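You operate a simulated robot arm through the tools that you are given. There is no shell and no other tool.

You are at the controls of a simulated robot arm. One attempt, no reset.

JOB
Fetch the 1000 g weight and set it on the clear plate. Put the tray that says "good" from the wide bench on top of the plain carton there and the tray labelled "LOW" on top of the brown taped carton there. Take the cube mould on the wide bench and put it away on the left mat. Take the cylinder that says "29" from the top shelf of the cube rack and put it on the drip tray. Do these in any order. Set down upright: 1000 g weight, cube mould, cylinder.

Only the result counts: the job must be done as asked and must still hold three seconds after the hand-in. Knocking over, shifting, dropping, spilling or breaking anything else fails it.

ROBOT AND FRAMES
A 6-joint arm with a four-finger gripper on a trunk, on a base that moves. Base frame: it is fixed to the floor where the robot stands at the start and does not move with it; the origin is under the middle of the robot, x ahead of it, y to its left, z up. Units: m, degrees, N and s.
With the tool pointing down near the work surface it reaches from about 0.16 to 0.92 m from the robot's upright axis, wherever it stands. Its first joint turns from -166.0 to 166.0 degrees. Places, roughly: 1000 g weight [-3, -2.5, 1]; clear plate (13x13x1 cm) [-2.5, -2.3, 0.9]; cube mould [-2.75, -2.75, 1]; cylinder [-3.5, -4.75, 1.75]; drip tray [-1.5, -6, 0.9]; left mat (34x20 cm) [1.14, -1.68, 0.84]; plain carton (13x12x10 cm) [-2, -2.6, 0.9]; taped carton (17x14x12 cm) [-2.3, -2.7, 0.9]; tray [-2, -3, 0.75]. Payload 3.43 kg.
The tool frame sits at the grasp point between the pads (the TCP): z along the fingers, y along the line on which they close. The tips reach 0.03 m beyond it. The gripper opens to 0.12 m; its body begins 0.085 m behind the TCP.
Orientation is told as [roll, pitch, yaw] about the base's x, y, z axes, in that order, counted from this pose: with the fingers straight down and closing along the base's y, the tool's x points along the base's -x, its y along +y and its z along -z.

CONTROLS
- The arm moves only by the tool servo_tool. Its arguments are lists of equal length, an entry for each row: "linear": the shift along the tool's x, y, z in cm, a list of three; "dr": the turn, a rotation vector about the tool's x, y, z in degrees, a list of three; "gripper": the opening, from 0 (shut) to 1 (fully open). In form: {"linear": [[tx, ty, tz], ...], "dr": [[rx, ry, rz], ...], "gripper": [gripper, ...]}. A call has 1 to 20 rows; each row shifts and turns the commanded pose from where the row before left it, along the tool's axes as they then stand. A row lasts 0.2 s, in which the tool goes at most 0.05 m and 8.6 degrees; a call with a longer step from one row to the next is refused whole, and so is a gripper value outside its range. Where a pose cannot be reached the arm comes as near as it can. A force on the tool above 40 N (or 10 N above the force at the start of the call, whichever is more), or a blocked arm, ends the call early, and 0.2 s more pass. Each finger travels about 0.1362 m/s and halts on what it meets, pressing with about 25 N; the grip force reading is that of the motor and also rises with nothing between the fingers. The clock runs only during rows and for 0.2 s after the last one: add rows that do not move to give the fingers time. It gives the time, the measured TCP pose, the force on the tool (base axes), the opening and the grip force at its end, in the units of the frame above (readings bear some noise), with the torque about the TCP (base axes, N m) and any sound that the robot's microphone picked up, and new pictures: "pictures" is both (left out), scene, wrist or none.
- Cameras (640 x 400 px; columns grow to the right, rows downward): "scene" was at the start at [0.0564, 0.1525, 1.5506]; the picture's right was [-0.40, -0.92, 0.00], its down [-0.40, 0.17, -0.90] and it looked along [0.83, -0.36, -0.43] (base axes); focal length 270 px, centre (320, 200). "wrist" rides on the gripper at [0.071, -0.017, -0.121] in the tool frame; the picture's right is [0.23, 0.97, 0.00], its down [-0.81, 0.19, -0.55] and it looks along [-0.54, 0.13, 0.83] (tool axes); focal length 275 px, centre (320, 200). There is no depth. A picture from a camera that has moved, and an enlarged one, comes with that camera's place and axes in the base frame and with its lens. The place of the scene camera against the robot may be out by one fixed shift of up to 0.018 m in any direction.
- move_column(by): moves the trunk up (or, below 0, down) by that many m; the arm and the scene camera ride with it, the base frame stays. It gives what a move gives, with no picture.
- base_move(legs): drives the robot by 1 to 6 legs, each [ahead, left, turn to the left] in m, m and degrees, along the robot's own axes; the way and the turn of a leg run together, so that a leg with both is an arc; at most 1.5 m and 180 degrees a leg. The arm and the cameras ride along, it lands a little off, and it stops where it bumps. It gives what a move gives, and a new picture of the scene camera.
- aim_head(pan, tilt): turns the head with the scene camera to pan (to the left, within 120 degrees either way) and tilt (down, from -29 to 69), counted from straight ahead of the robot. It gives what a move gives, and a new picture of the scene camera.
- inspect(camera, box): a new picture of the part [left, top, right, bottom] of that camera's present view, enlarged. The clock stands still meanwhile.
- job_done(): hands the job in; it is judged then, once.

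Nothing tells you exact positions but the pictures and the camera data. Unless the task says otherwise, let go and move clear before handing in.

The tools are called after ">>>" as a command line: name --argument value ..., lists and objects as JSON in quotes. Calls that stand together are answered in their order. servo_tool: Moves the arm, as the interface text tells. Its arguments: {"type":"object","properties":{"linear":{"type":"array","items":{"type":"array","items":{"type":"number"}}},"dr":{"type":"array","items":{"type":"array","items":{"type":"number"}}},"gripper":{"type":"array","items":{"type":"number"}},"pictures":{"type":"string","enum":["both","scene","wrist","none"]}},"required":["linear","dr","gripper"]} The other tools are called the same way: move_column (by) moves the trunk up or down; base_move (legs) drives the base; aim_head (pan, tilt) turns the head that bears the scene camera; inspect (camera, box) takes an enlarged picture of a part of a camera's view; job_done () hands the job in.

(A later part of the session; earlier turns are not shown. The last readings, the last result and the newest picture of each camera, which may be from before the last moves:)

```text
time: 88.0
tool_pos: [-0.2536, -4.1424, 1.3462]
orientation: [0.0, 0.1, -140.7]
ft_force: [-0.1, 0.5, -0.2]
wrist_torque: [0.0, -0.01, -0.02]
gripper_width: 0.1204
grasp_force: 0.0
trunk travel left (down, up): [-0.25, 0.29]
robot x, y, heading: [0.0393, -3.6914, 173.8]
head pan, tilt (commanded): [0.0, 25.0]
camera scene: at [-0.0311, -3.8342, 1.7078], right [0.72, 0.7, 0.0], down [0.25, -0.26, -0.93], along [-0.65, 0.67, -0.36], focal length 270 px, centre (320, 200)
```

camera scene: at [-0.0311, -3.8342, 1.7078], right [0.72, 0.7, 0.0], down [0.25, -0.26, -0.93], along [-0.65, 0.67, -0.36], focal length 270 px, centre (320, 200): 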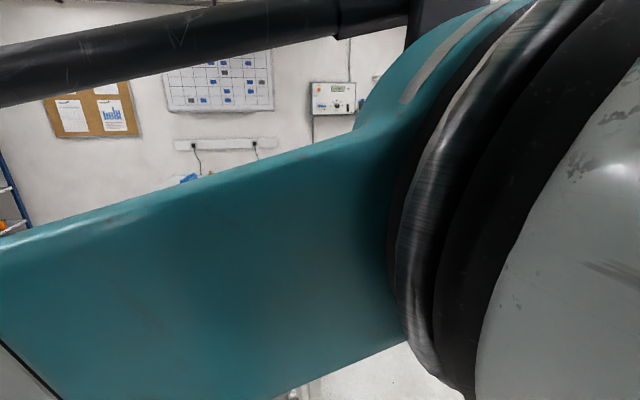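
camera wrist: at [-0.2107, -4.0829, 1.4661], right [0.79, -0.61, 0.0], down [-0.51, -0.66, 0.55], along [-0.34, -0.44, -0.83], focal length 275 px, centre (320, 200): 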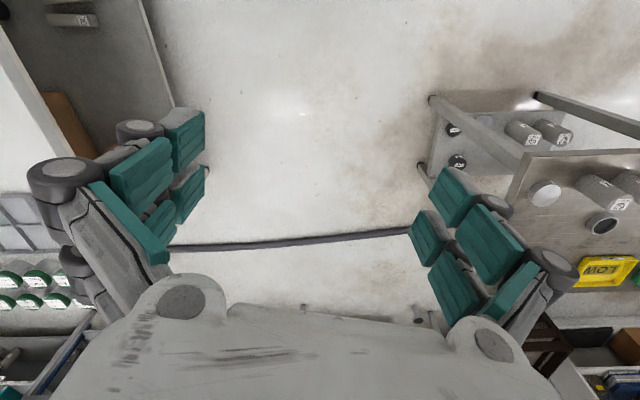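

The arm blocks the head's pan on the left — they touch each other. So I'll swing the arm to the right instead, which frees the head to look ahead and left.

>>> servo_tool --linear '[[-1.24, -4.6, 0], [-1.24, -4.6, 0], [-1.24, -4.6, 0], [-1.24, -4.6, 0], [-1.24, -4.6, 0], [-1.24, -4.6, 0], [-1.24, -4.6, 0], [-1.24, -4.6, 0], [-1.24, -4.6, 0], [-1.24, -4.6, 0], [-1.24, -4.6, 0], [-1.24, -4.6, 0], [-1.24, -4.6, 0], [-1.24, -4.6, 0], [-1.24, -4.6, 0], [-1.24, -4.6, 0], [-1.24, -4.6, 0], [-1.24, -4.6, 0], [-1.24, -4.6, 0], [-1.24, -4.6, 0]]' --dr '[[0, 0, 5], [0, 0, 5], [0, 0, 5], [0, 0, 5], [0, 0, 5], [0, 0, 5], [0, 0, 5], [0, 0, 5], [0, 0, 5], [0, 0, 5], [0, 0, 5], [0, 0, 5], [0, 0, 5], [0, 0, 5], [0, 0, 5], [0, 0, 5], [0, 0, 5], [0, 0, 5], [0, 0, 5], [0, 0, 5]]' --gripper '[1, 1, 1, 1, 1, 1, 1, 1, 1, 1, 1, 1, 1, 1, 1, 1, 1, 1, 1, 1]' --pictures "wrist"

>>> aim_head --pan 0 --tilt 25

```text
time: 92.2
tool_pos: [-0.3545, -3.3137, 1.3444]
orientation: [0.0, 0.0, 119.7]
ft_force: [-0.8, 0.6, -0.3]
wrist_torque: [-0.02, -0.02, 0.03]
gripper_width: 0.1199
grasp_force: 0.1
trunk travel left (down, up): [-0.25, 0.29]
robot x, y, heading: [0.0427, -3.6858, 173.8]
head pan, tilt (commanded): [0.0, 25.0]
camera wrist: at [-0.3055, -3.3683, 1.4639], right [-0.73, -0.68, 0.0], down [-0.57, 0.61, 0.55], along [-0.38, 0.4, -0.83], focal length 275 px, centre (320, 200)
```

wrist: 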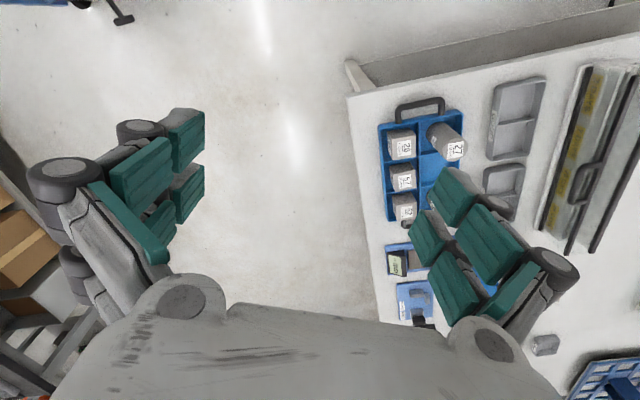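

```text
time: 92.8
tool_pos: [-0.3565, -3.3159, 1.3436]
orientation: [0.0, 0.0, 119.6]
ft_force: [0.6, 0.2, 0.8]
wrist_torque: [-0.02, -0.01, 0.03]
gripper_width: 0.1199
grasp_force: 0.1
trunk travel left (down, up): [-0.25, 0.29]
robot x, y, heading: [0.0445, -3.6895, 173.9]
head pan, tilt (commanded): [0.0, 25.0]
camera scene: at [-0.0579, -3.8905, 1.7017], right [0.11, 0.99, 0.0], down [0.42, -0.04, -0.91], along [-0.9, 0.1, -0.42], focal length 270 px, centre (320, 200)
```

scene: 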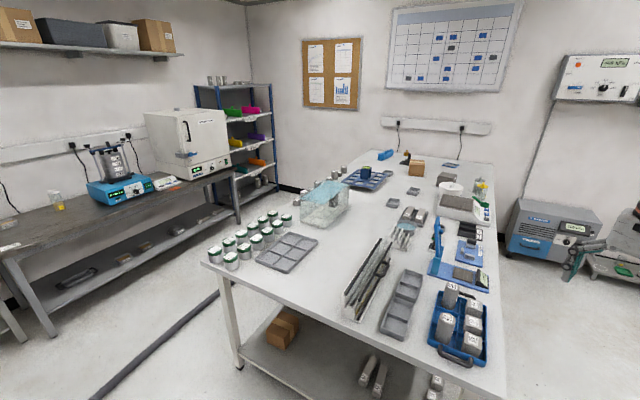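

Now the head looks straight at the island with a clear view. I'll zoom in on the items and on the rack and drip tray side.

>>> inspect --camera "scene" --box '[320, 140, 520, 265]'

>>> inspect --camera "scene" --box '[340, 140, 440, 202]'

>>> inspect --camera "scene" --box '[400, 150, 500, 212]'

>>> inspect --camera "scene" --box '[190, 65, 290, 127]'

>>> inspect --camera "scene" --box '[0, 120, 240, 270]'

```text
3.20 times, centred on (420, 202) of scene
camera zoom: at [-0.0579, -3.8905, 1.7017], right [0.11, 0.99, 0.0], down [0.42, -0.04, -0.91], along [-0.9, 0.1, -0.42], focal length 863 px, centre (0, 192)
```

zoom: 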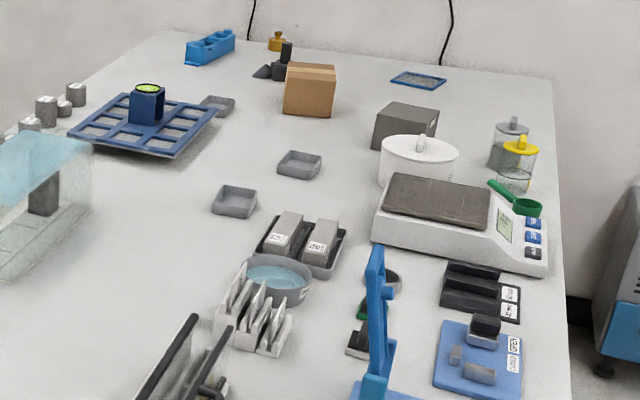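

```text
6.40 times, centred on (390, 171) of scene
camera zoom: at [-0.0579, -3.8905, 1.7017], right [0.11, 0.99, 0.0], down [0.42, -0.04, -0.91], along [-0.9, 0.1, -0.42], focal length 1725 px, centre (-128, 386)
```

zoom: 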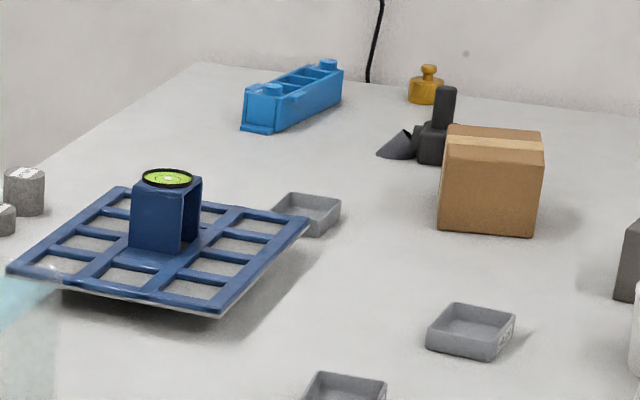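

```text
6.40 times, centred on (450, 181) of scene
camera zoom: at [-0.0579, -3.8905, 1.7017], right [0.11, 0.99, 0.0], down [0.42, -0.04, -0.91], along [-0.9, 0.1, -0.42], focal length 1725 px, centre (-512, 322)
```

zoom: 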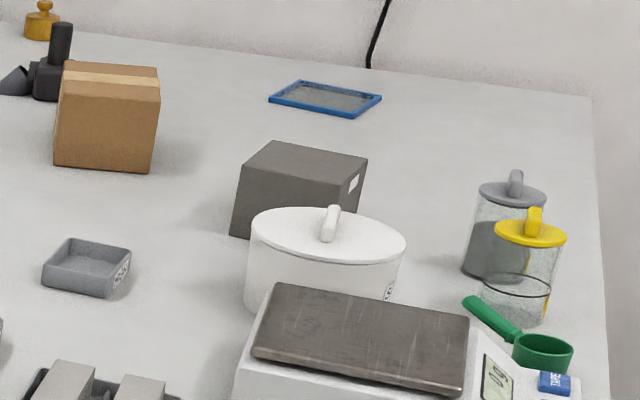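

```text
6.40 times, centred on (240, 96) of scene
camera zoom: at [-0.0579, -3.8905, 1.7017], right [0.11, 0.99, 0.0], down [0.42, -0.04, -0.91], along [-0.9, 0.1, -0.42], focal length 1725 px, centre (832, 866)
```

zoom: 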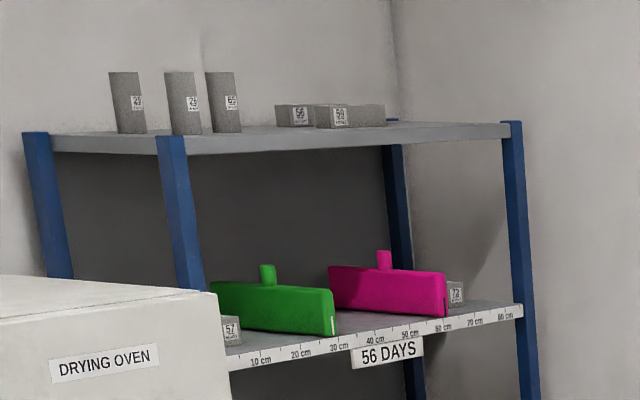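

```text
2.67 times, centred on (120, 195) of scene
camera zoom: at [-0.0579, -3.8905, 1.7017], right [0.11, 0.99, 0.0], down [0.42, -0.04, -0.91], along [-0.9, 0.1, -0.42], focal length 719 px, centre (853, 213)
```

zoom: 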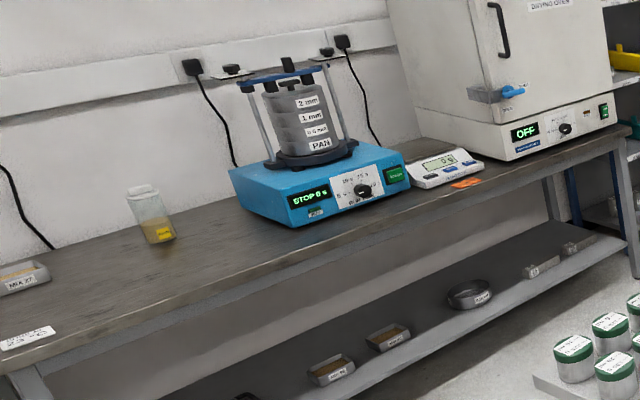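

I can identify things: brass weight (~(-2.83,-2.63)), blue cube mould (~(-2.73,-2.90)), blue-framed clear plate (~(-2.43,-2.35)), brown taped carton, grey plain carton, and three small grey trays. I need to know how big my base is, so I'll turn the wrist camera back toward it.

>>> servo_tool --linear '[[0, 0, 0], [0, 0, 0], [0, 0, 0], [0, 0, 0], [0, 0, 0], [0, 0, 0], [0, 0, 0], [0, 0, 0], [0, 0, 0], [0, 0, 0], [0, 0, 0], [0, 0, 0], [0, 0, 0], [0, 0, 0], [0, 0, 0], [0, 0, 0], [0, 0, 0], [0, 0, 0]]' --dr '[[0, 0, 8.5], [0, 0, 8.5], [0, 0, 8.5], [0, 0, 8.5], [0, 0, 8.5], [0, 0, 8.5], [0, 0, 8.5], [0, 0, 8.5], [0, 0, 8.5], [0, 0, 8.5], [0, 0, 8.5], [0, 0, 8.5], [0, 0, 8.5], [0, 0, 8.5], [0, 0, 8.5], [0, 0, 8.5], [0, 0, 8.5], [0, 0, 8.5]]' --gripper '[1, 1, 1, 1, 1, 1, 1, 1, 1, 1, 1, 1, 1, 1, 1, 1, 1, 1]' --pictures "wrist"

```text
time: 96.6
tool_pos: [-0.3573, -3.3165, 1.3467]
orientation: [-0.1, 0.0, -33.6]
ft_force: [-0.5, 0.3, -0.4]
wrist_torque: [0.01, 0.01, 0.01]
gripper_width: 0.1198
grasp_force: 0.1
trunk travel left (down, up): [-0.25, 0.29]
robot x, y, heading: [0.0418, -3.687, 173.9]
head pan, tilt (commanded): [0.0, 25.0]
camera wrist: at [-0.4258, -3.2907, 1.466], right [0.34, 0.94, 0.0], down [0.78, -0.29, 0.55], along [0.52, -0.19, -0.83], focal length 275 px, centre (320, 200)
```

wrist: 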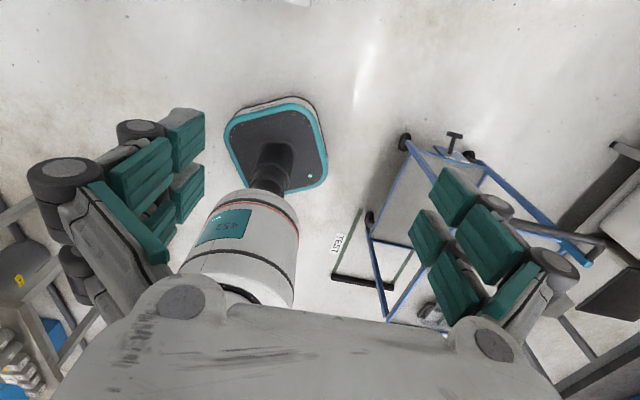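

The base is only about 0.42 m wide, so gaps are fine. Now I'll zoom in on the three small trays to read their labels.

>>> inspect --camera "scene" --box '[400, 180, 432, 200]'

>>> inspect --camera "scene" --box '[380, 190, 412, 210]'

>>> inspect --camera "scene" --box '[376, 163, 408, 183]'

>>> inspect --camera "scene" --box '[395, 145, 427, 165]'

```text
16.00 times, centred on (416, 190) of scene
camera zoom: at [-0.0581, -3.8907, 1.7017], right [0.11, 0.99, 0.0], down [0.42, -0.04, -0.91], along [-0.9, 0.1, -0.42], focal length 4313 px, centre (-1216, 360)
```

zoom: 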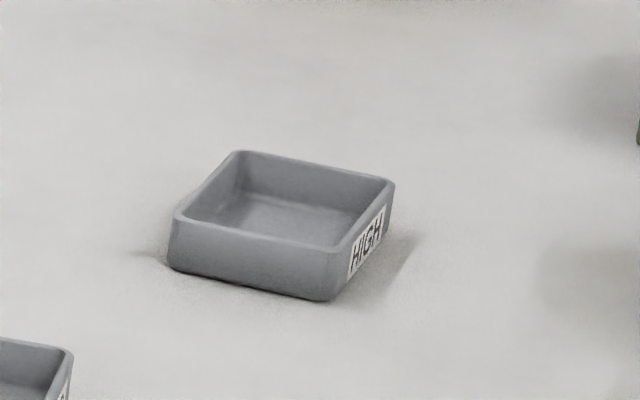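

```text
16.00 times, centred on (396, 200) of scene
camera zoom: at [-0.0581, -3.8907, 1.7017], right [0.11, 0.99, 0.0], down [0.42, -0.04, -0.91], along [-0.9, 0.1, -0.42], focal length 4313 px, centre (-896, 200)
```

zoom: 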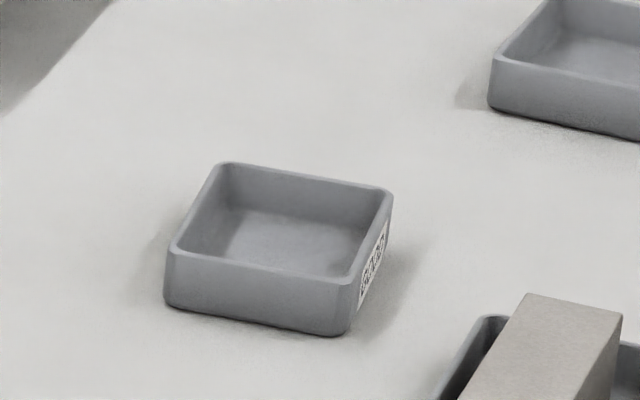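

```text
16.00 times, centred on (392, 173) of scene
camera zoom: at [-0.0581, -3.8907, 1.7017], right [0.11, 0.99, 0.0], down [0.42, -0.04, -0.91], along [-0.9, 0.1, -0.42], focal length 4313 px, centre (-832, 632)
```

zoom: 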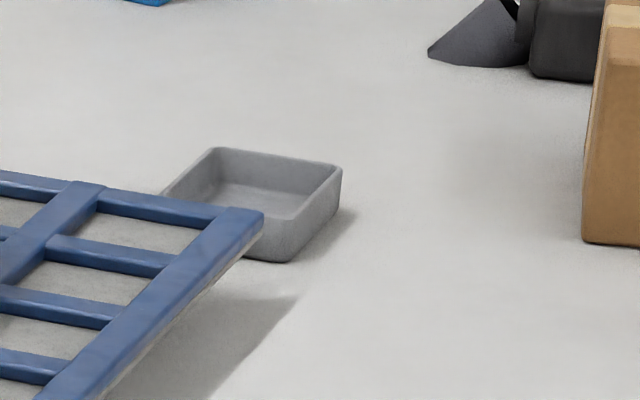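

```text
16.00 times, centred on (411, 155) of scene
camera zoom: at [-0.0581, -3.8907, 1.7017], right [0.11, 0.99, 0.0], down [0.42, -0.04, -0.91], along [-0.9, 0.1, -0.42], focal length 4313 px, centre (-1136, 920)
```

zoom: 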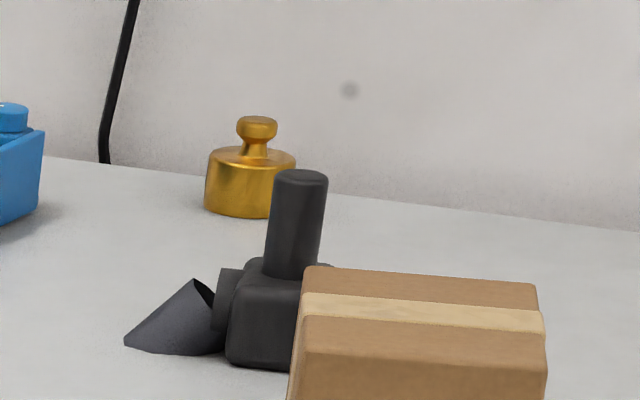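

Tray B (nearest) says "GOOD", tray A says "HIGH"; tray C near the blue lattice has no visible label. I'll check the grey table, where I saw a yellow "LOW" tray.

>>> aim_head --pan 95 --tilt 35

>>> inspect --camera "scene" --box '[220, 100, 420, 225]'

```text
time: 98.3
tool_pos: [-0.357, -3.3159, 1.346]
orientation: [-0.1, 0.1, -33.3]
ft_force: [-0.5, 0.0, 0.6]
wrist_torque: [0.04, -0.02, 0.02]
gripper_width: 0.1199
grasp_force: 0.1
trunk travel left (down, up): [-0.25, 0.29]
robot x, y, heading: [0.0426, -3.6959, 173.7]
head pan, tilt (commanded): [95.0, 35.0]
camera scene: at [0.0318, -3.9885, 1.6859], right [-1.0, 0.02, 0.0], down [0.01, 0.57, -0.82], along [-0.02, -0.82, -0.57], focal length 270 px, centre (320, 200)
```

scene: 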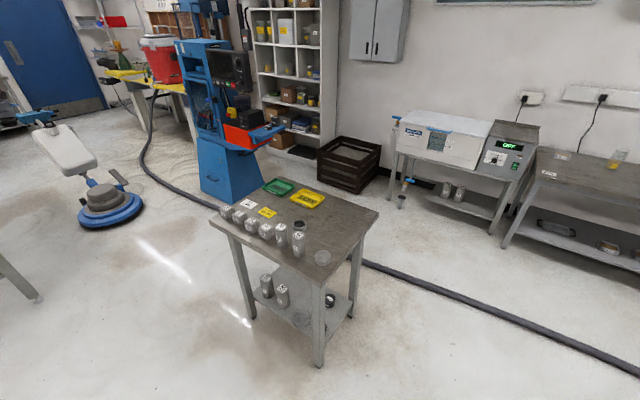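

```text
3.20 times, centred on (320, 162) of scene
camera zoom: at [0.0318, -3.9885, 1.6859], right [-1.0, 0.02, 0.0], down [0.01, 0.57, -0.82], along [-0.02, -0.82, -0.57], focal length 863 px, centre (320, 320)
```

zoom: 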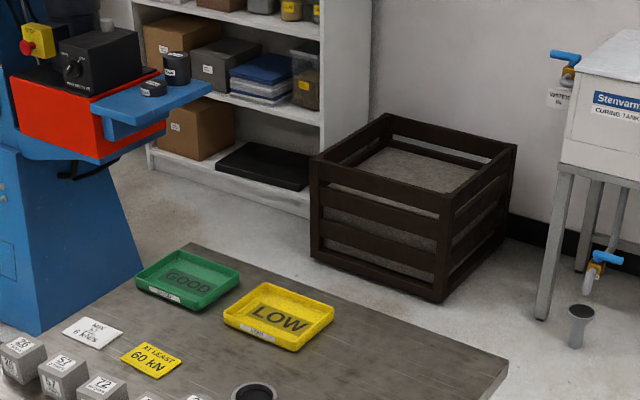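

The wide bench has "GOOD" (tray B) and "HIGH" (tray A); tray C's label side isn't visible yet. I'll go round to the far side of the island facing it, and read tray C there.

>>> base_move --legs '[[0, 0, -119]]'

>>> base_move --legs '[[-1.3, 0.15, 0]]'

>>> aim_head --pan 40 --tilt 30

```text
time: 103.7
tool_pos: [0.5669, -3.5346, 1.3459]
orientation: [-0.1, 0.0, -154.0]
ft_force: [-0.1, -0.7, 0.1]
wrist_torque: [-0.01, 0.0, 0.0]
gripper_width: 0.1201
grasp_force: 0.0
trunk travel left (down, up): [-0.25, 0.29]
robot x, y, heading: [0.0454, -3.6896, 53.4]
head pan, tilt (commanded): [95.0, 35.0]
camera scene: at [-0.2119, -3.5496, 1.6859], right [0.53, 0.85, 0.0], down [0.49, -0.3, -0.82], along [-0.7, 0.43, -0.57], focal length 270 px, centre (320, 200)
```

scene: 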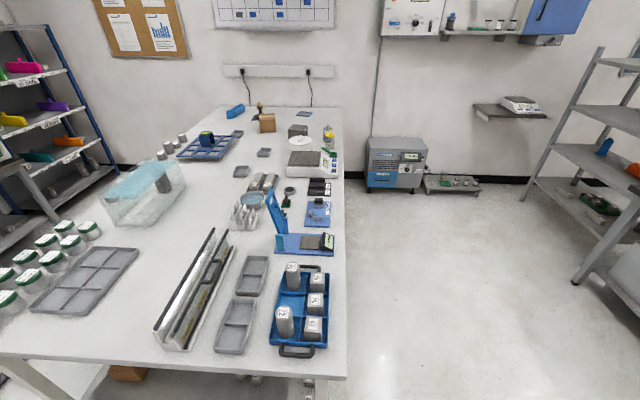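

```text
time: 110.2
tool_pos: [-0.3465, -4.4801, 1.3452]
orientation: [-0.1, 0.0, -157.4]
ft_force: [-0.8, 0.7, 0.2]
wrist_torque: [0.01, -0.02, 0.0]
gripper_width: 0.1201
grasp_force: 0.0
trunk travel left (down, up): [-0.25, 0.29]
robot x, y, heading: [-0.8778, -4.6078, 50.1]
head pan, tilt (commanded): [95.0, 35.0]
camera scene: at [-1.1256, -4.452, 1.6859], right [0.57, 0.82, 0.0], down [0.47, -0.33, -0.82], along [-0.67, 0.47, -0.57], focal length 270 px, centre (320, 200)
```

scene: 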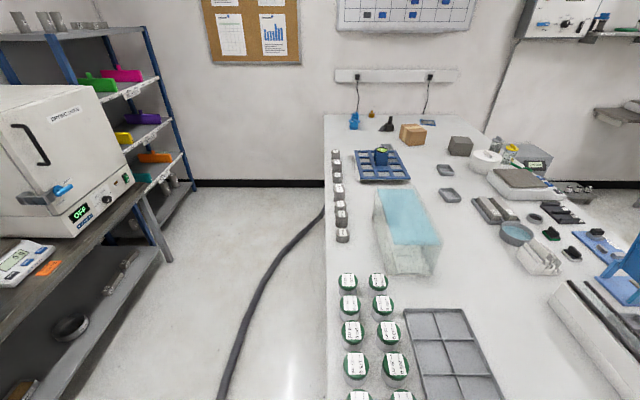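

```text
time: 111.5
tool_pos: [-0.347, -4.4807, 1.3464]
orientation: [0.0, -0.1, -157.4]
ft_force: [0.9, 0.2, -0.8]
wrist_torque: [0.02, -0.01, 0.0]
gripper_width: 0.1202
grasp_force: 0.0
trunk travel left (down, up): [-0.25, 0.29]
robot x, y, heading: [-0.8815, -4.6037, 49.7]
head pan, tilt (commanded): [40.0, 30.0]
camera scene: at [-1.0533, -4.4118, 1.6937], right [1.0, 0.0, 0.0], down [0.0, -0.5, -0.87], along [0.0, 0.87, -0.5], focal length 270 px, centre (320, 200)
```

scene: 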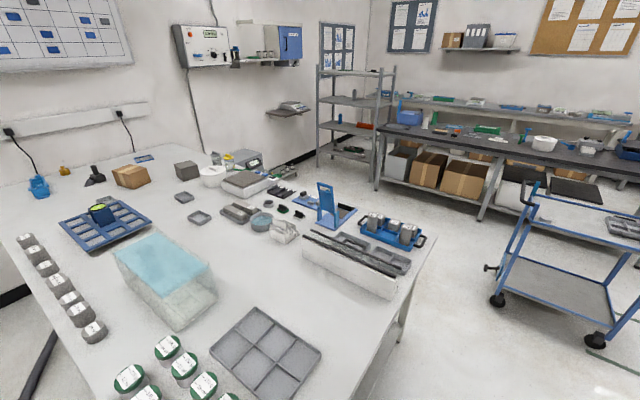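

I'm at the left-far corner of the island now. I'll zoom in on tray C, the weight, mould and rack from here.

>>> aim_head --pan 85 --tilt 25

>>> inspect --camera "scene" --box '[280, 90, 440, 190]'

>>> inspect --camera "scene" --box '[0, 0, 160, 100]'

```text
time: 112.6
tool_pos: [-0.3461, -4.4806, 1.3458]
orientation: [0.0, 0.0, -157.3]
ft_force: [-0.4, 0.1, 0.5]
wrist_torque: [-0.02, 0.0, 0.03]
gripper_width: 0.1199
grasp_force: 0.2
trunk travel left (down, up): [-0.25, 0.29]
robot x, y, heading: [-0.8795, -4.6055, 50.1]
head pan, tilt (commanded): [85.0, 25.0]
camera scene: at [-1.1184, -4.4371, 1.7017], right [0.71, 0.71, 0.0], down [0.3, -0.3, -0.91], along [-0.64, 0.64, -0.42], focal length 270 px, centre (320, 200)
```

scene: 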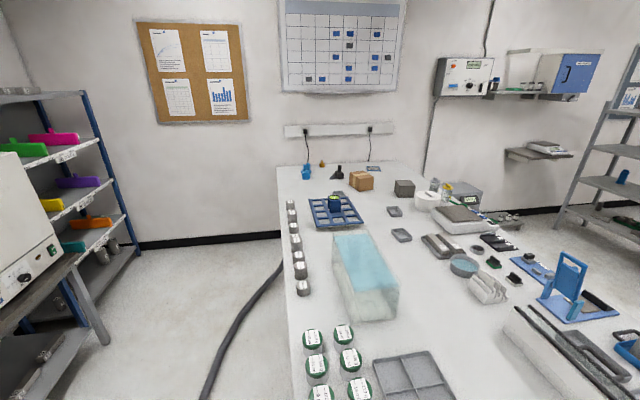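

```text
4.00 times, centred on (360, 140) of scene
camera zoom: at [-1.1184, -4.4371, 1.7017], right [0.71, 0.71, 0.0], down [0.3, -0.3, -0.91], along [-0.64, 0.64, -0.42], focal length 1078 px, centre (160, 440)
```

zoom: 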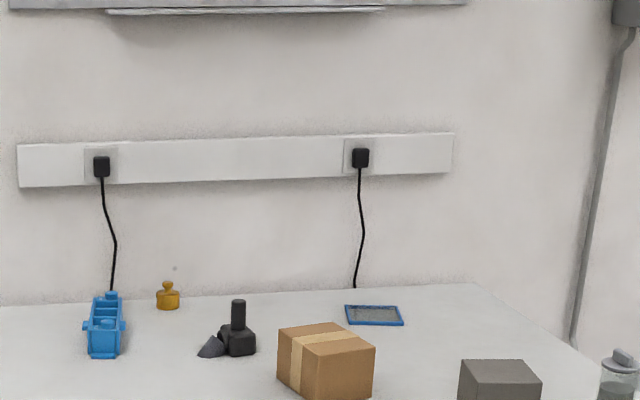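

```text
4.00 times, centred on (80, 50) of scene
camera zoom: at [-1.1184, -4.4371, 1.7017], right [0.71, 0.71, 0.0], down [0.3, -0.3, -0.91], along [-0.64, 0.64, -0.42], focal length 1078 px, centre (1280, 800)
```

zoom: 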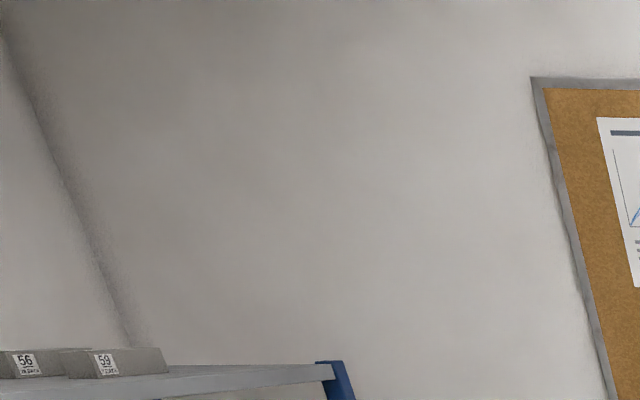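

To learn whether the base can cross the floor hose, I'll back up over it slowly here where there's room behind.

>>> base_move --legs '[[-0.65, 0, 0]]'

>>> aim_head --pan 120 --tilt 30

```text
time: 116.2
tool_pos: [-0.7591, -4.9748, 1.3469]
orientation: [0.0, 0.0, -158.1]
ft_force: [0.1, -0.6, 0.5]
wrist_torque: [-0.01, -0.02, -0.02]
gripper_width: 0.1201
grasp_force: 0.1
trunk travel left (down, up): [-0.25, 0.29]
robot x, y, heading: [-1.2954, -5.0896, 49.2]
head pan, tilt (commanded): [85.0, 25.0]
camera scene: at [-1.5293, -4.9196, 1.7017], right [0.72, 0.7, 0.0], down [0.29, -0.3, -0.91], along [-0.63, 0.65, -0.42], focal length 270 px, centre (320, 200)
```

scene: 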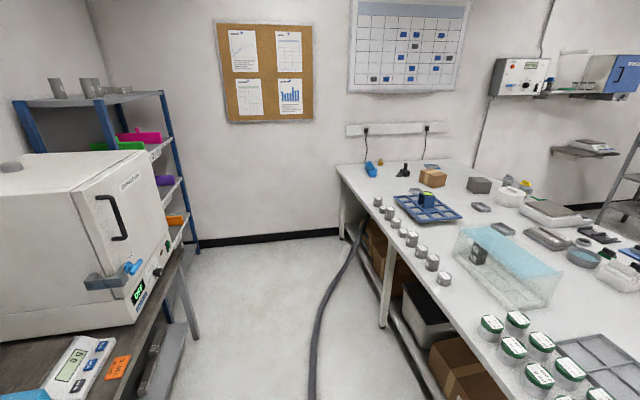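

```text
time: 117.2
tool_pos: [-0.758, -4.9749, 1.3461]
orientation: [0.1, 0.0, -158.1]
ft_force: [-0.9, 0.6, -0.2]
wrist_torque: [-0.03, 0.03, 0.01]
gripper_width: 0.1201
grasp_force: 0.2
trunk travel left (down, up): [-0.25, 0.29]
robot x, y, heading: [-1.2906, -5.0935, 49.2]
head pan, tilt (commanded): [120.0, 30.0]
camera scene: at [-1.5536, -4.9682, 1.6937], right [0.19, 0.98, 0.0], down [0.49, -0.09, -0.87], along [-0.85, 0.16, -0.5], focal length 270 px, centre (320, 200)
```

scene: 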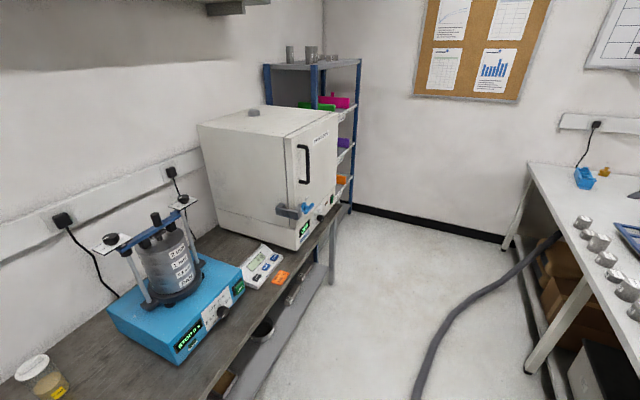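

The hose doesn't stop the base. I'll zoom in on the cube rack's top shelf to read the cylinder labels.

>>> inspect --camera "scene" --box '[256, 30, 384, 110]'

>>> inspect --camera "scene" --box '[276, 38, 308, 58]'

>>> inspect --camera "scene" --box '[300, 40, 332, 60]'

```text
5.00 times, centred on (320, 70) of scene
camera zoom: at [-1.5536, -4.9682, 1.6937], right [0.19, 0.98, 0.0], down [0.49, -0.09, -0.87], along [-0.85, 0.16, -0.5], focal length 1348 px, centre (320, 850)
```

zoom: 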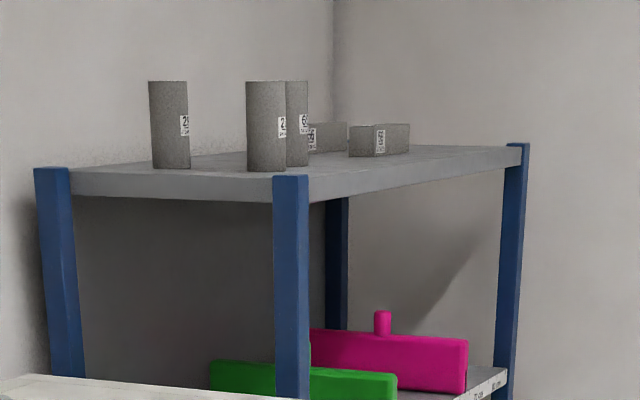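

```text
16.00 times, centred on (292, 48) of scene
camera zoom: at [-1.5536, -4.9682, 1.6937], right [0.19, 0.98, 0.0], down [0.49, -0.09, -0.87], along [-0.85, 0.16, -0.5], focal length 4313 px, centre (768, 2632)
```

zoom: 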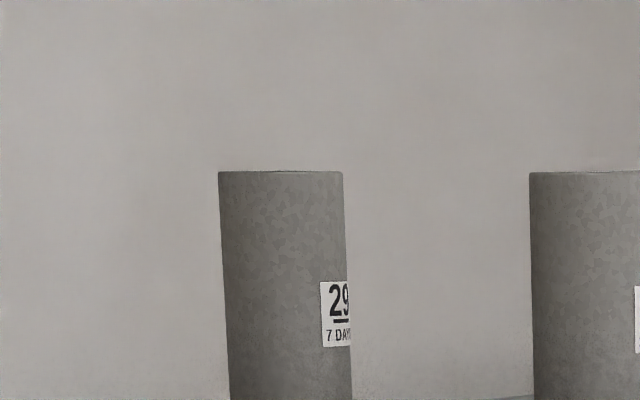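

```text
16.00 times, centred on (316, 50) of scene
camera zoom: at [-1.5536, -4.9682, 1.6937], right [0.19, 0.98, 0.0], down [0.49, -0.09, -0.87], along [-0.85, 0.16, -0.5], focal length 4313 px, centre (384, 2600)
```

zoom: 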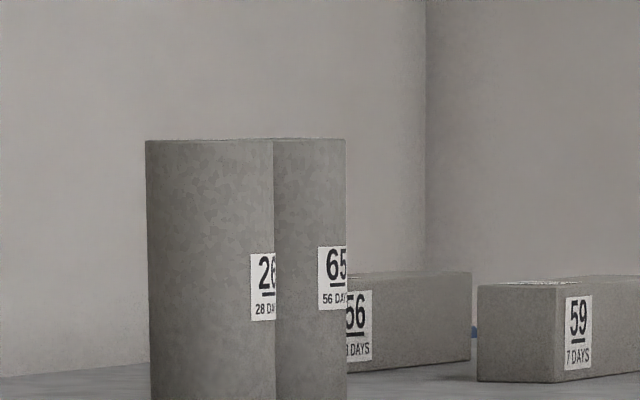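

The target "29" (7 days) is the back-left cylinder at about (-3.59,-4.79), standing on the top shelf at z≈1.59, with "26" in front of it. I'll raise the trunk, then turn to face the rack side and strafe there.

>>> move_column --by 0.29

>>> base_move --legs '[[0, 0, 180]]'

>>> aim_head --pan 0 --tilt 25

```text
time: 120.1
tool_pos: [-0.758, -4.9741, 1.6361]
orientation: [0.0, 0.0, -158.1]
ft_force: [0.0, 0.2, -0.1]
wrist_torque: [-0.02, 0.0, -0.01]
gripper_width: 0.1201
grasp_force: 0.0
trunk travel left (down, up): [-0.54, 0.0]
robot x, y, heading: [-1.2885, -5.0891, 49.0]
head pan, tilt (commanded): [120.0, 30.0]
```

```text
time: 127.8
tool_pos: [-1.8283, -5.1968, 1.6367]
orientation: [0.1, 0.0, 20.9]
ft_force: [0.0, -0.8, 0.5]
wrist_torque: [-0.03, 0.0, 0.0]
gripper_width: 0.12
grasp_force: 0.0
trunk travel left (down, up): [-0.54, 0.0]
robot x, y, heading: [-1.2956, -5.0869, -131.8]
head pan, tilt (commanded): [120.0, 30.0]
camera scene: at [-1.0501, -5.2386, 1.9837], right [-0.21, -0.98, 0.0], down [-0.49, 0.1, -0.87], along [0.85, -0.18, -0.5], focal length 270 px, centre (320, 200)
```

scene: 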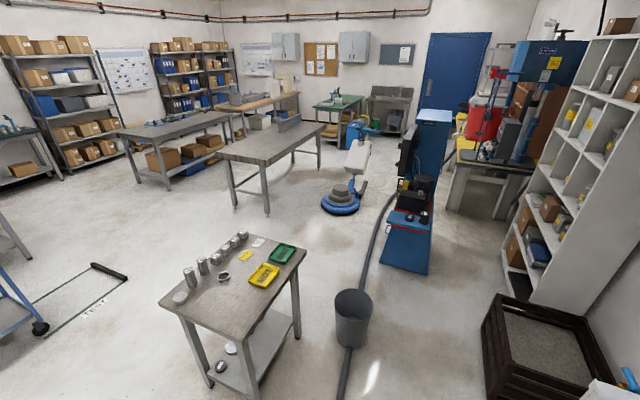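

```text
time: 129.8
tool_pos: [-1.828, -5.1964, 1.6364]
orientation: [0.0, 0.0, 20.8]
ft_force: [0.7, 0.5, 0.5]
wrist_torque: [0.0, -0.01, 0.01]
gripper_width: 0.12
grasp_force: 0.2
trunk travel left (down, up): [-0.54, 0.0]
robot x, y, heading: [-1.2919, -5.085, -132.1]
head pan, tilt (commanded): [0.0, 25.0]
camera scene: at [-1.2001, -5.2884, 1.9917], right [-0.74, 0.67, 0.0], down [0.28, 0.31, -0.91], along [-0.61, -0.67, -0.42], focal length 270 px, centre (320, 200)
```

scene: 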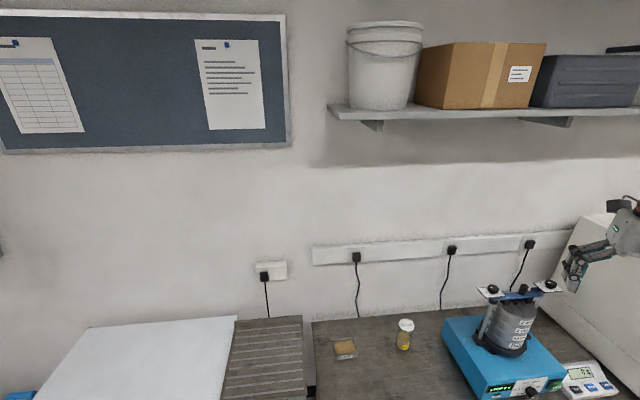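

A ribbed surface beside the curing tank matches the drip tray's place (~(-1.52,-5.96)). I'll zoom in on it to be sure.

>>> aim_head --pan 0 --tilt 45

>>> inspect --camera "scene" --box '[140, 160, 380, 310]'

```text
time: 130.6
tool_pos: [-1.8287, -5.1962, 1.6362]
orientation: [0.0, 0.0, 20.8]
ft_force: [0.0, -0.2, -0.9]
wrist_torque: [0.0, 0.0, -0.01]
gripper_width: 0.12
grasp_force: 0.0
trunk travel left (down, up): [-0.54, 0.0]
robot x, y, heading: [-1.2915, -5.0909, -132.1]
head pan, tilt (commanded): [0.0, 45.0]
camera scene: at [-1.1929, -5.2803, 1.9611], right [-0.74, 0.67, 0.0], down [0.47, 0.53, -0.71], along [-0.47, -0.53, -0.71], focal length 270 px, centre (320, 200)
```

scene: 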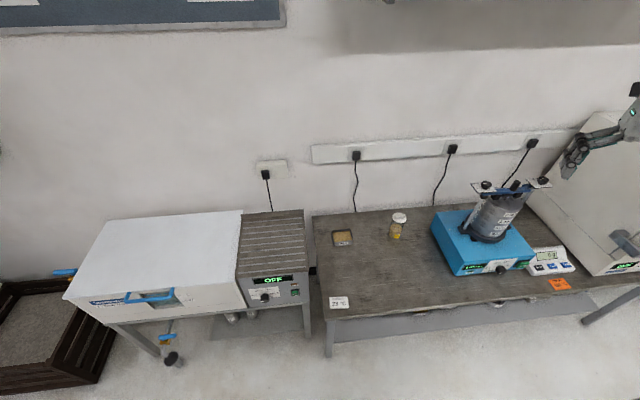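

```text
2.67 times, centred on (260, 235) of scene
camera zoom: at [-1.1929, -5.2803, 1.9611], right [-0.74, 0.67, 0.0], down [0.47, 0.53, -0.71], along [-0.47, -0.53, -0.71], focal length 719 px, centre (480, 107)
```

zoom: 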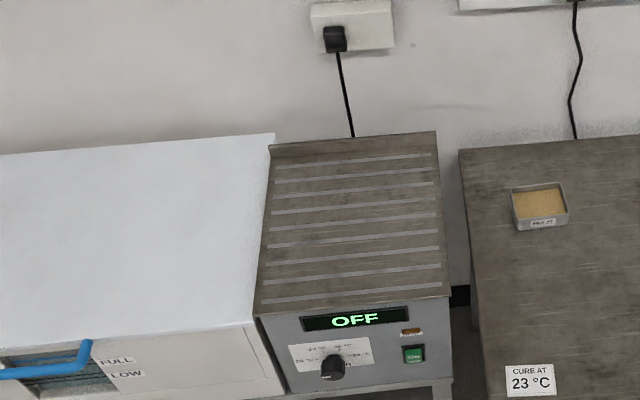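

The drip tray is the ribbed top next to the curing tank. First I'll fetch the cylinder: straighten my heading and strafe right to the rack.

>>> base_move --legs '[[0, 0, 7], [0, -1.5, 0], [0, -0.45, 0]]'

>>> aim_head --pan 0 --tilt 35

```text
time: 140.8
tool_pos: [-3.3865, -4.1411, 1.6367]
orientation: [0.0, 0.0, 27.1]
ft_force: [-0.2, 0.1, -0.6]
wrist_torque: [0.01, -0.03, 0.02]
gripper_width: 0.1199
grasp_force: 0.1
trunk travel left (down, up): [-0.54, 0.0]
robot x, y, heading: [-2.8646, -3.9762, -125.6]
head pan, tilt (commanded): [0.0, 45.0]
camera scene: at [-2.7471, -4.1542, 1.9612], right [-0.81, 0.58, 0.0], down [0.41, 0.57, -0.71], along [-0.41, -0.58, -0.71], focal length 270 px, centre (320, 200)
```

scene: 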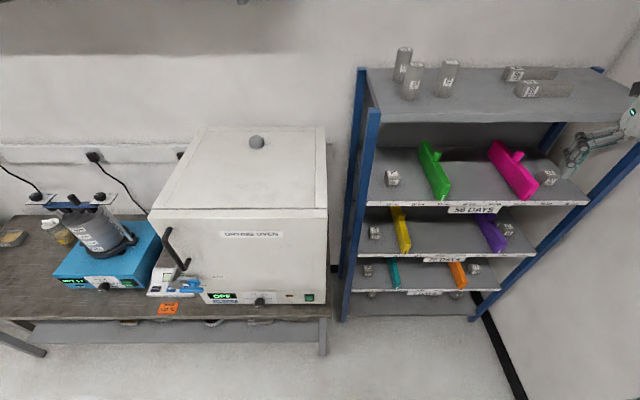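

```text
time: 141.6
tool_pos: [-3.3855, -4.142, 1.6364]
orientation: [0.0, -0.1, 27.2]
ft_force: [0.4, -0.1, 0.0]
wrist_torque: [0.0, 0.01, 0.0]
gripper_width: 0.1199
grasp_force: 0.2
trunk travel left (down, up): [-0.54, 0.0]
robot x, y, heading: [-2.8666, -3.9779, -125.7]
head pan, tilt (commanded): [0.0, 35.0]
camera scene: at [-2.7496, -4.1608, 1.9758], right [-0.81, 0.58, 0.0], down [0.33, 0.47, -0.82], along [-0.48, -0.67, -0.57], focal length 270 px, centre (320, 200)
```

scene: 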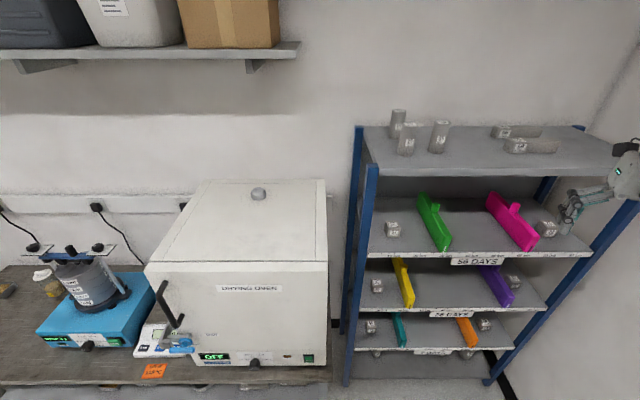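

I'm in front of the rack now. I'll zoom in on the cylinders for exact pixel positions.

>>> inspect --camera "scene" --box '[360, 90, 488, 170]'

>>> inspect --camera "wrist" --box '[0, 0, 640, 400]'

```text
5.00 times, centred on (424, 130) of scene
camera zoom: at [-2.7496, -4.1608, 1.9758], right [-0.81, 0.58, 0.0], down [0.33, 0.47, -0.82], along [-0.48, -0.67, -0.57], focal length 1348 px, centre (-200, 550)
```

zoom: 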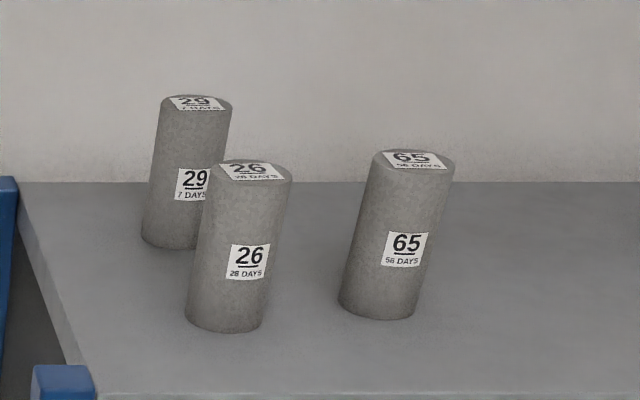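

```text
1.00 times, centred on (320, 200) of wrist (not enlarged: the box is as wide or as high as the picture)
camera zoom: at [-3.4416, -4.1902, 1.7561], right [-0.65, 0.76, 0.0], down [0.63, 0.54, 0.55], along [0.42, 0.36, -0.83], focal length 275 px, centre (320, 200)
```

zoom: 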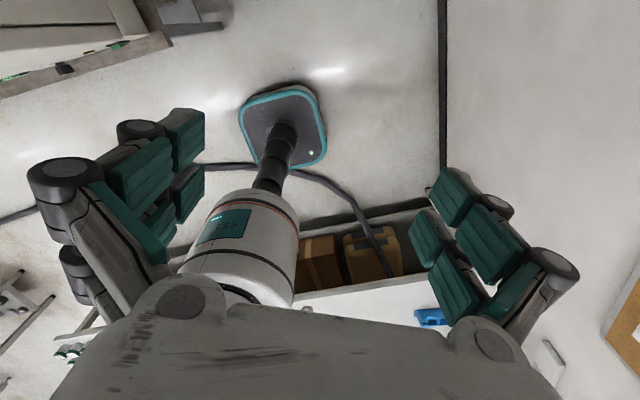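

The cylinders read 29 (back), 26 and 65. I'll first raise the tool and unwind the wrist, then drive closer.

>>> servo_tool --linear '[[0, 0, -4], [0, 0, -4], [0, 0, -4], [0, 0, -4], [0, 0, 0], [0, 0, 0], [0, 0, 0], [0, 0, 0], [0, 0, 0], [0, 0, 0], [0, 0, 0], [0, 0, 0], [0, 0, 0], [0, 0, 0], [0, 0, 0], [0, 0, 0], [0, 0, 0], [0, 0, 0]]' --dr '[[0, 0, -8.5], [0, 0, -8.5], [0, 0, -8.5], [0, 0, -8.5], [0, 0, -8.5], [0, 0, -8.5], [0, 0, -8.5], [0, 0, -8.5], [0, 0, -8.5], [0, 0, -8.5], [0, 0, -8.5], [0, 0, -8.5], [0, 0, -8.5], [0, 0, -8.5], [0, 0, -8.5], [0, 0, -8.5], [0, 0, -8.5], [0, 0, -8.4]]' --gripper '[1, 1, 1, 1, 1, 1, 1, 1, 1, 1, 1, 1, 1, 1, 1, 1, 1, 1]' --pictures "wrist"

```text
time: 145.4
tool_pos: [-3.3858, -4.1433, 1.7961]
orientation: [-0.1, 0.0, -179.8]
ft_force: [-0.5, 0.8, -0.8]
wrist_torque: [-0.01, 0.03, 0.02]
gripper_width: 0.12
grasp_force: 0.1
trunk travel left (down, up): [-0.54, 0.0]
robot x, y, heading: [-2.8628, -3.9746, -125.7]
head pan, tilt (commanded): [0.0, 35.0]
camera wrist: at [-3.3146, -4.1248, 1.9153], right [0.23, -0.97, 0.0], down [-0.81, -0.19, 0.55], along [-0.54, -0.13, -0.83], focal length 275 px, centre (320, 200)
```

wrist: 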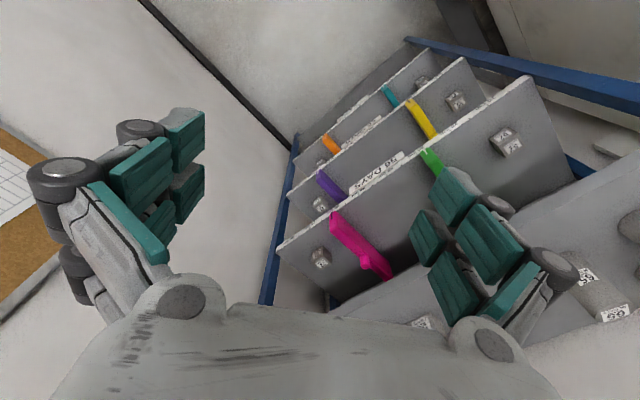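

The tool is at z≈1.80 with room above the shelf. I'll drive 0.35 m closer, then align the tool with my heading and look.

>>> base_move --legs '[[0.35, 0, 0]]'

>>> servo_tool --linear '[[0, 0, 0], [0, 0, 0], [0, 0, 0], [0, 0, 0], [0, 0, 0], [0, 0, 0], [0, 0, 0]]' --dr '[[0, 0, -7.7], [0, 0, -7.7], [0, 0, -7.7], [0, 0, -7.7], [0, 0, -7.7], [0, 0, -7.7], [0, 0, -7.7]]' --gripper '[1, 1, 1, 1, 1, 1, 1]' --pictures "both"

```text
time: 147.8
tool_pos: [-3.5928, -4.4293, 1.7961]
orientation: [0.0, -0.1, -179.5]
ft_force: [0.0, 1.0, -0.1]
wrist_torque: [-0.09, 0.04, 0.03]
gripper_width: 0.1196
grasp_force: 0.1
trunk travel left (down, up): [-0.54, 0.0]
robot x, y, heading: [-3.0692, -4.2639, -125.0]
head pan, tilt (commanded): [0.0, 35.0]
stopped in leg 1: the robot was blocked; the commanded pose is now the measured one
camera scene: at [-2.9559, -4.4426, 1.9761], right [-0.82, 0.58, 0.0], down [0.33, 0.47, -0.82], along [-0.47, -0.67, -0.57], focal length 270 px, centre (320, 200)
```

scene: 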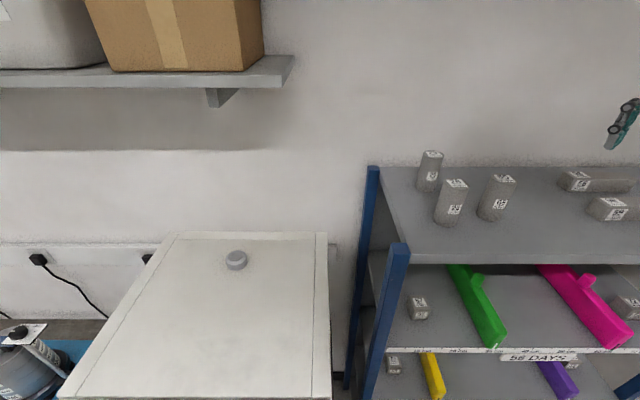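

```text
time: 149.4
tool_pos: [-3.5931, -4.4336, 1.7946]
orientation: [0.1, 0.0, -125.4]
ft_force: [1.4, -0.2, -0.6]
wrist_torque: [0.02, -0.05, -0.03]
gripper_width: 0.1202
grasp_force: 0.0
trunk travel left (down, up): [-0.54, 0.0]
robot x, y, heading: [-3.0746, -4.2625, -125.3]
head pan, tilt (commanded): [0.0, 35.0]
camera scene: at [-2.9564, -4.4457, 1.9759], right [-0.82, 0.58, 0.0], down [0.33, 0.47, -0.82], along [-0.47, -0.67, -0.57], focal length 270 px, centre (320, 200)
camera wrist: at [-3.5645, -4.3652, 1.9147], right [0.93, -0.38, 0.0], down [-0.31, -0.77, 0.55], along [-0.21, -0.51, -0.83], focal length 275 px, centre (320, 200)
```

scene: 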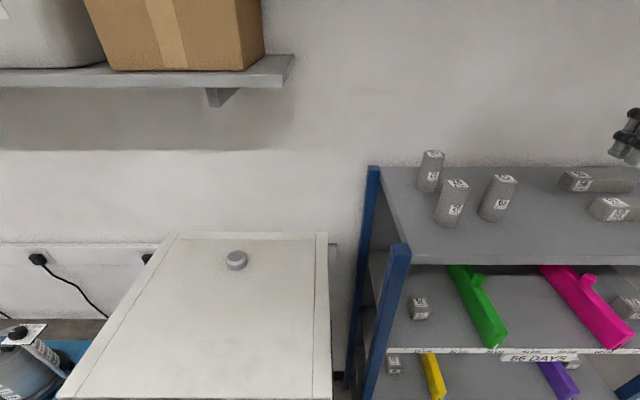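
wrist: 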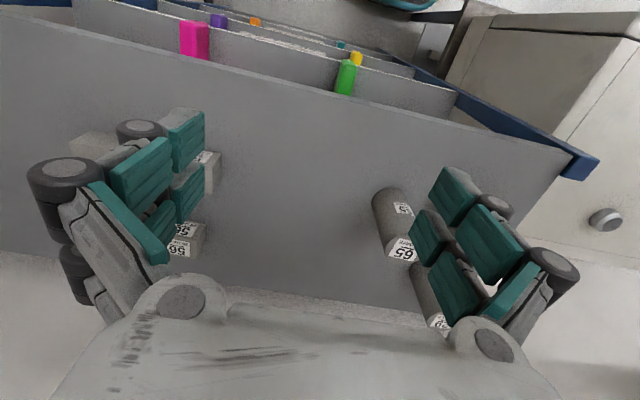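

The base touched something low at the end but stands 0.35 m closer. I'll zoom in on the scene view to fix the cylinder's position relative to the tool.

>>> inspect --camera "scene" --box '[400, 130, 528, 210]'

>>> inspect --camera "scene" --box '[580, 80, 640, 180]'

```text
5.00 times, centred on (464, 170) of scene
camera zoom: at [-2.9564, -4.4457, 1.9759], right [-0.82, 0.58, 0.0], down [0.33, 0.47, -0.82], along [-0.47, -0.67, -0.57], focal length 1348 px, centre (-400, 350)
```

zoom: 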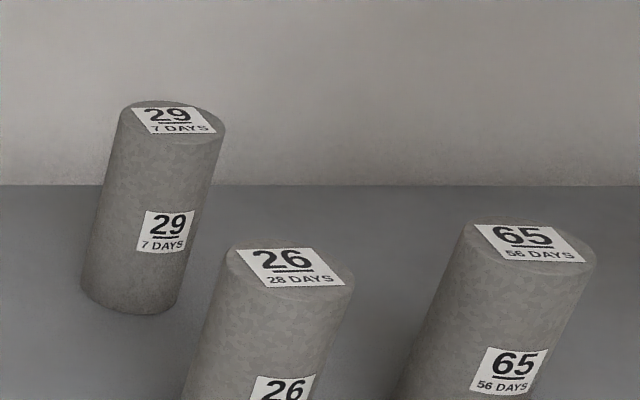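

```text
4.00 times, centred on (610, 130) of scene
camera zoom: at [-2.9564, -4.4457, 1.9759], right [-0.82, 0.58, 0.0], down [0.33, 0.47, -0.82], along [-0.47, -0.67, -0.57], focal length 1078 px, centre (-840, 480)
```

zoom: 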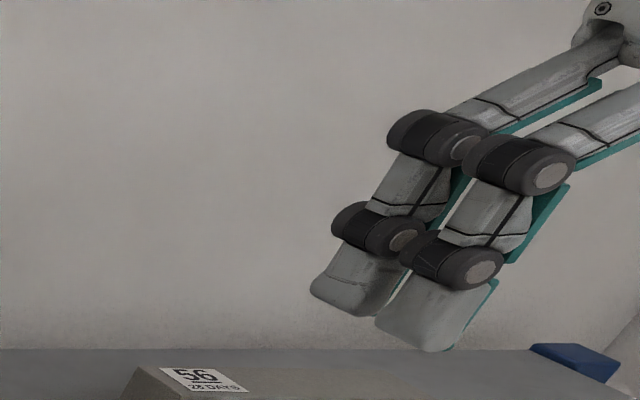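

Two views agree: cylinder 29's base is at about (-3.536,-4.777,1.590), 10 cm tall and 5 cm wide. I'll pan the head a bit aside and move the tool above it at z≈1.795.

>>> aim_head --pan -15 --tilt 35

>>> servo_tool --linear '[[-2.47, 2.45, 0], [-2.47, 2.45, 0], [-2.47, 2.45, 0], [-2.47, 2.45, 0], [-2.47, 2.45, 0], [-2.47, 2.45, 0], [-2.47, 2.45, 0], [-2.47, 2.45, 0], [-2.47, 2.45, 0], [-2.47, 2.45, 0]]' --dr '[[0, 0, 0], [0, 0, 0], [0, 0, 0], [0, 0, 0], [0, 0, 0], [0, 0, 0], [0, 0, 0], [0, 0, 0], [0, 0, 0], [0, 0, 0]]' --gripper '[1, 1, 1, 1, 1, 1, 1, 1, 1, 1]' --pictures "both"

```text
time: 150.2
tool_pos: [-3.5909, -4.4338, 1.7951]
orientation: [0.0, 0.0, -125.5]
ft_force: [0.8, 0.7, 1.3]
wrist_torque: [0.01, 0.01, -0.01]
gripper_width: 0.12
grasp_force: 0.2
trunk travel left (down, up): [-0.54, 0.0]
robot x, y, heading: [-3.0695, -4.2615, -125.1]
head pan, tilt (commanded): [-15.0, 35.0]
camera scene: at [-2.9732, -4.4299, 1.9759], right [-0.64, 0.77, 0.0], down [0.44, 0.37, -0.82], along [-0.63, -0.53, -0.57], focal length 270 px, centre (320, 200)
```

scene: 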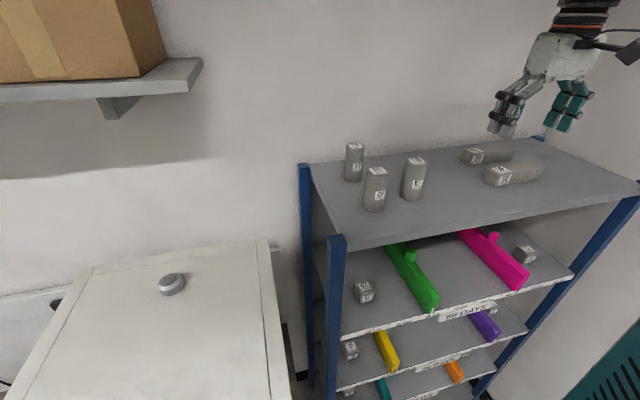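

```text
time: 152.4
tool_pos: [-3.5339, -4.7813, 1.7954]
orientation: [-0.1, 0.1, -125.6]
ft_force: [-0.4, -0.6, 0.7]
wrist_torque: [0.1, 0.04, 0.01]
gripper_width: 0.1201
grasp_force: 0.0
trunk travel left (down, up): [-0.54, 0.0]
robot x, y, heading: [-3.0717, -4.2648, -125.2]
head pan, tilt (commanded): [-15.0, 35.0]
camera scene: at [-2.9733, -4.4331, 1.9756], right [-0.64, 0.77, 0.0], down [0.44, 0.37, -0.82], along [-0.63, -0.52, -0.57], focal length 270 px, centre (320, 200)
camera wrist: at [-3.5063, -4.7134, 1.9146], right [0.93, -0.38, 0.0], down [-0.32, -0.77, 0.55], along [-0.21, -0.51, -0.83], focal length 275 px, centre (320, 200)
```

scene: 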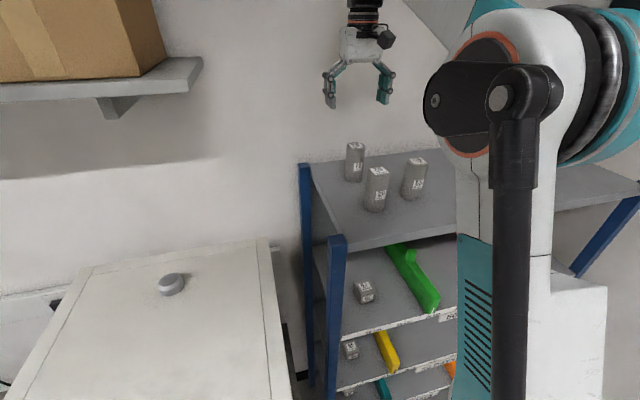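
wrist: 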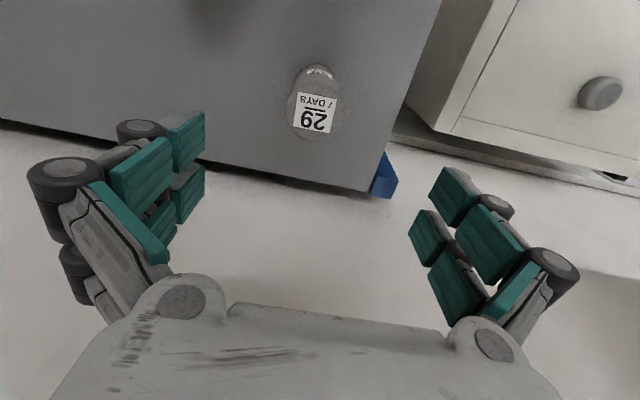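

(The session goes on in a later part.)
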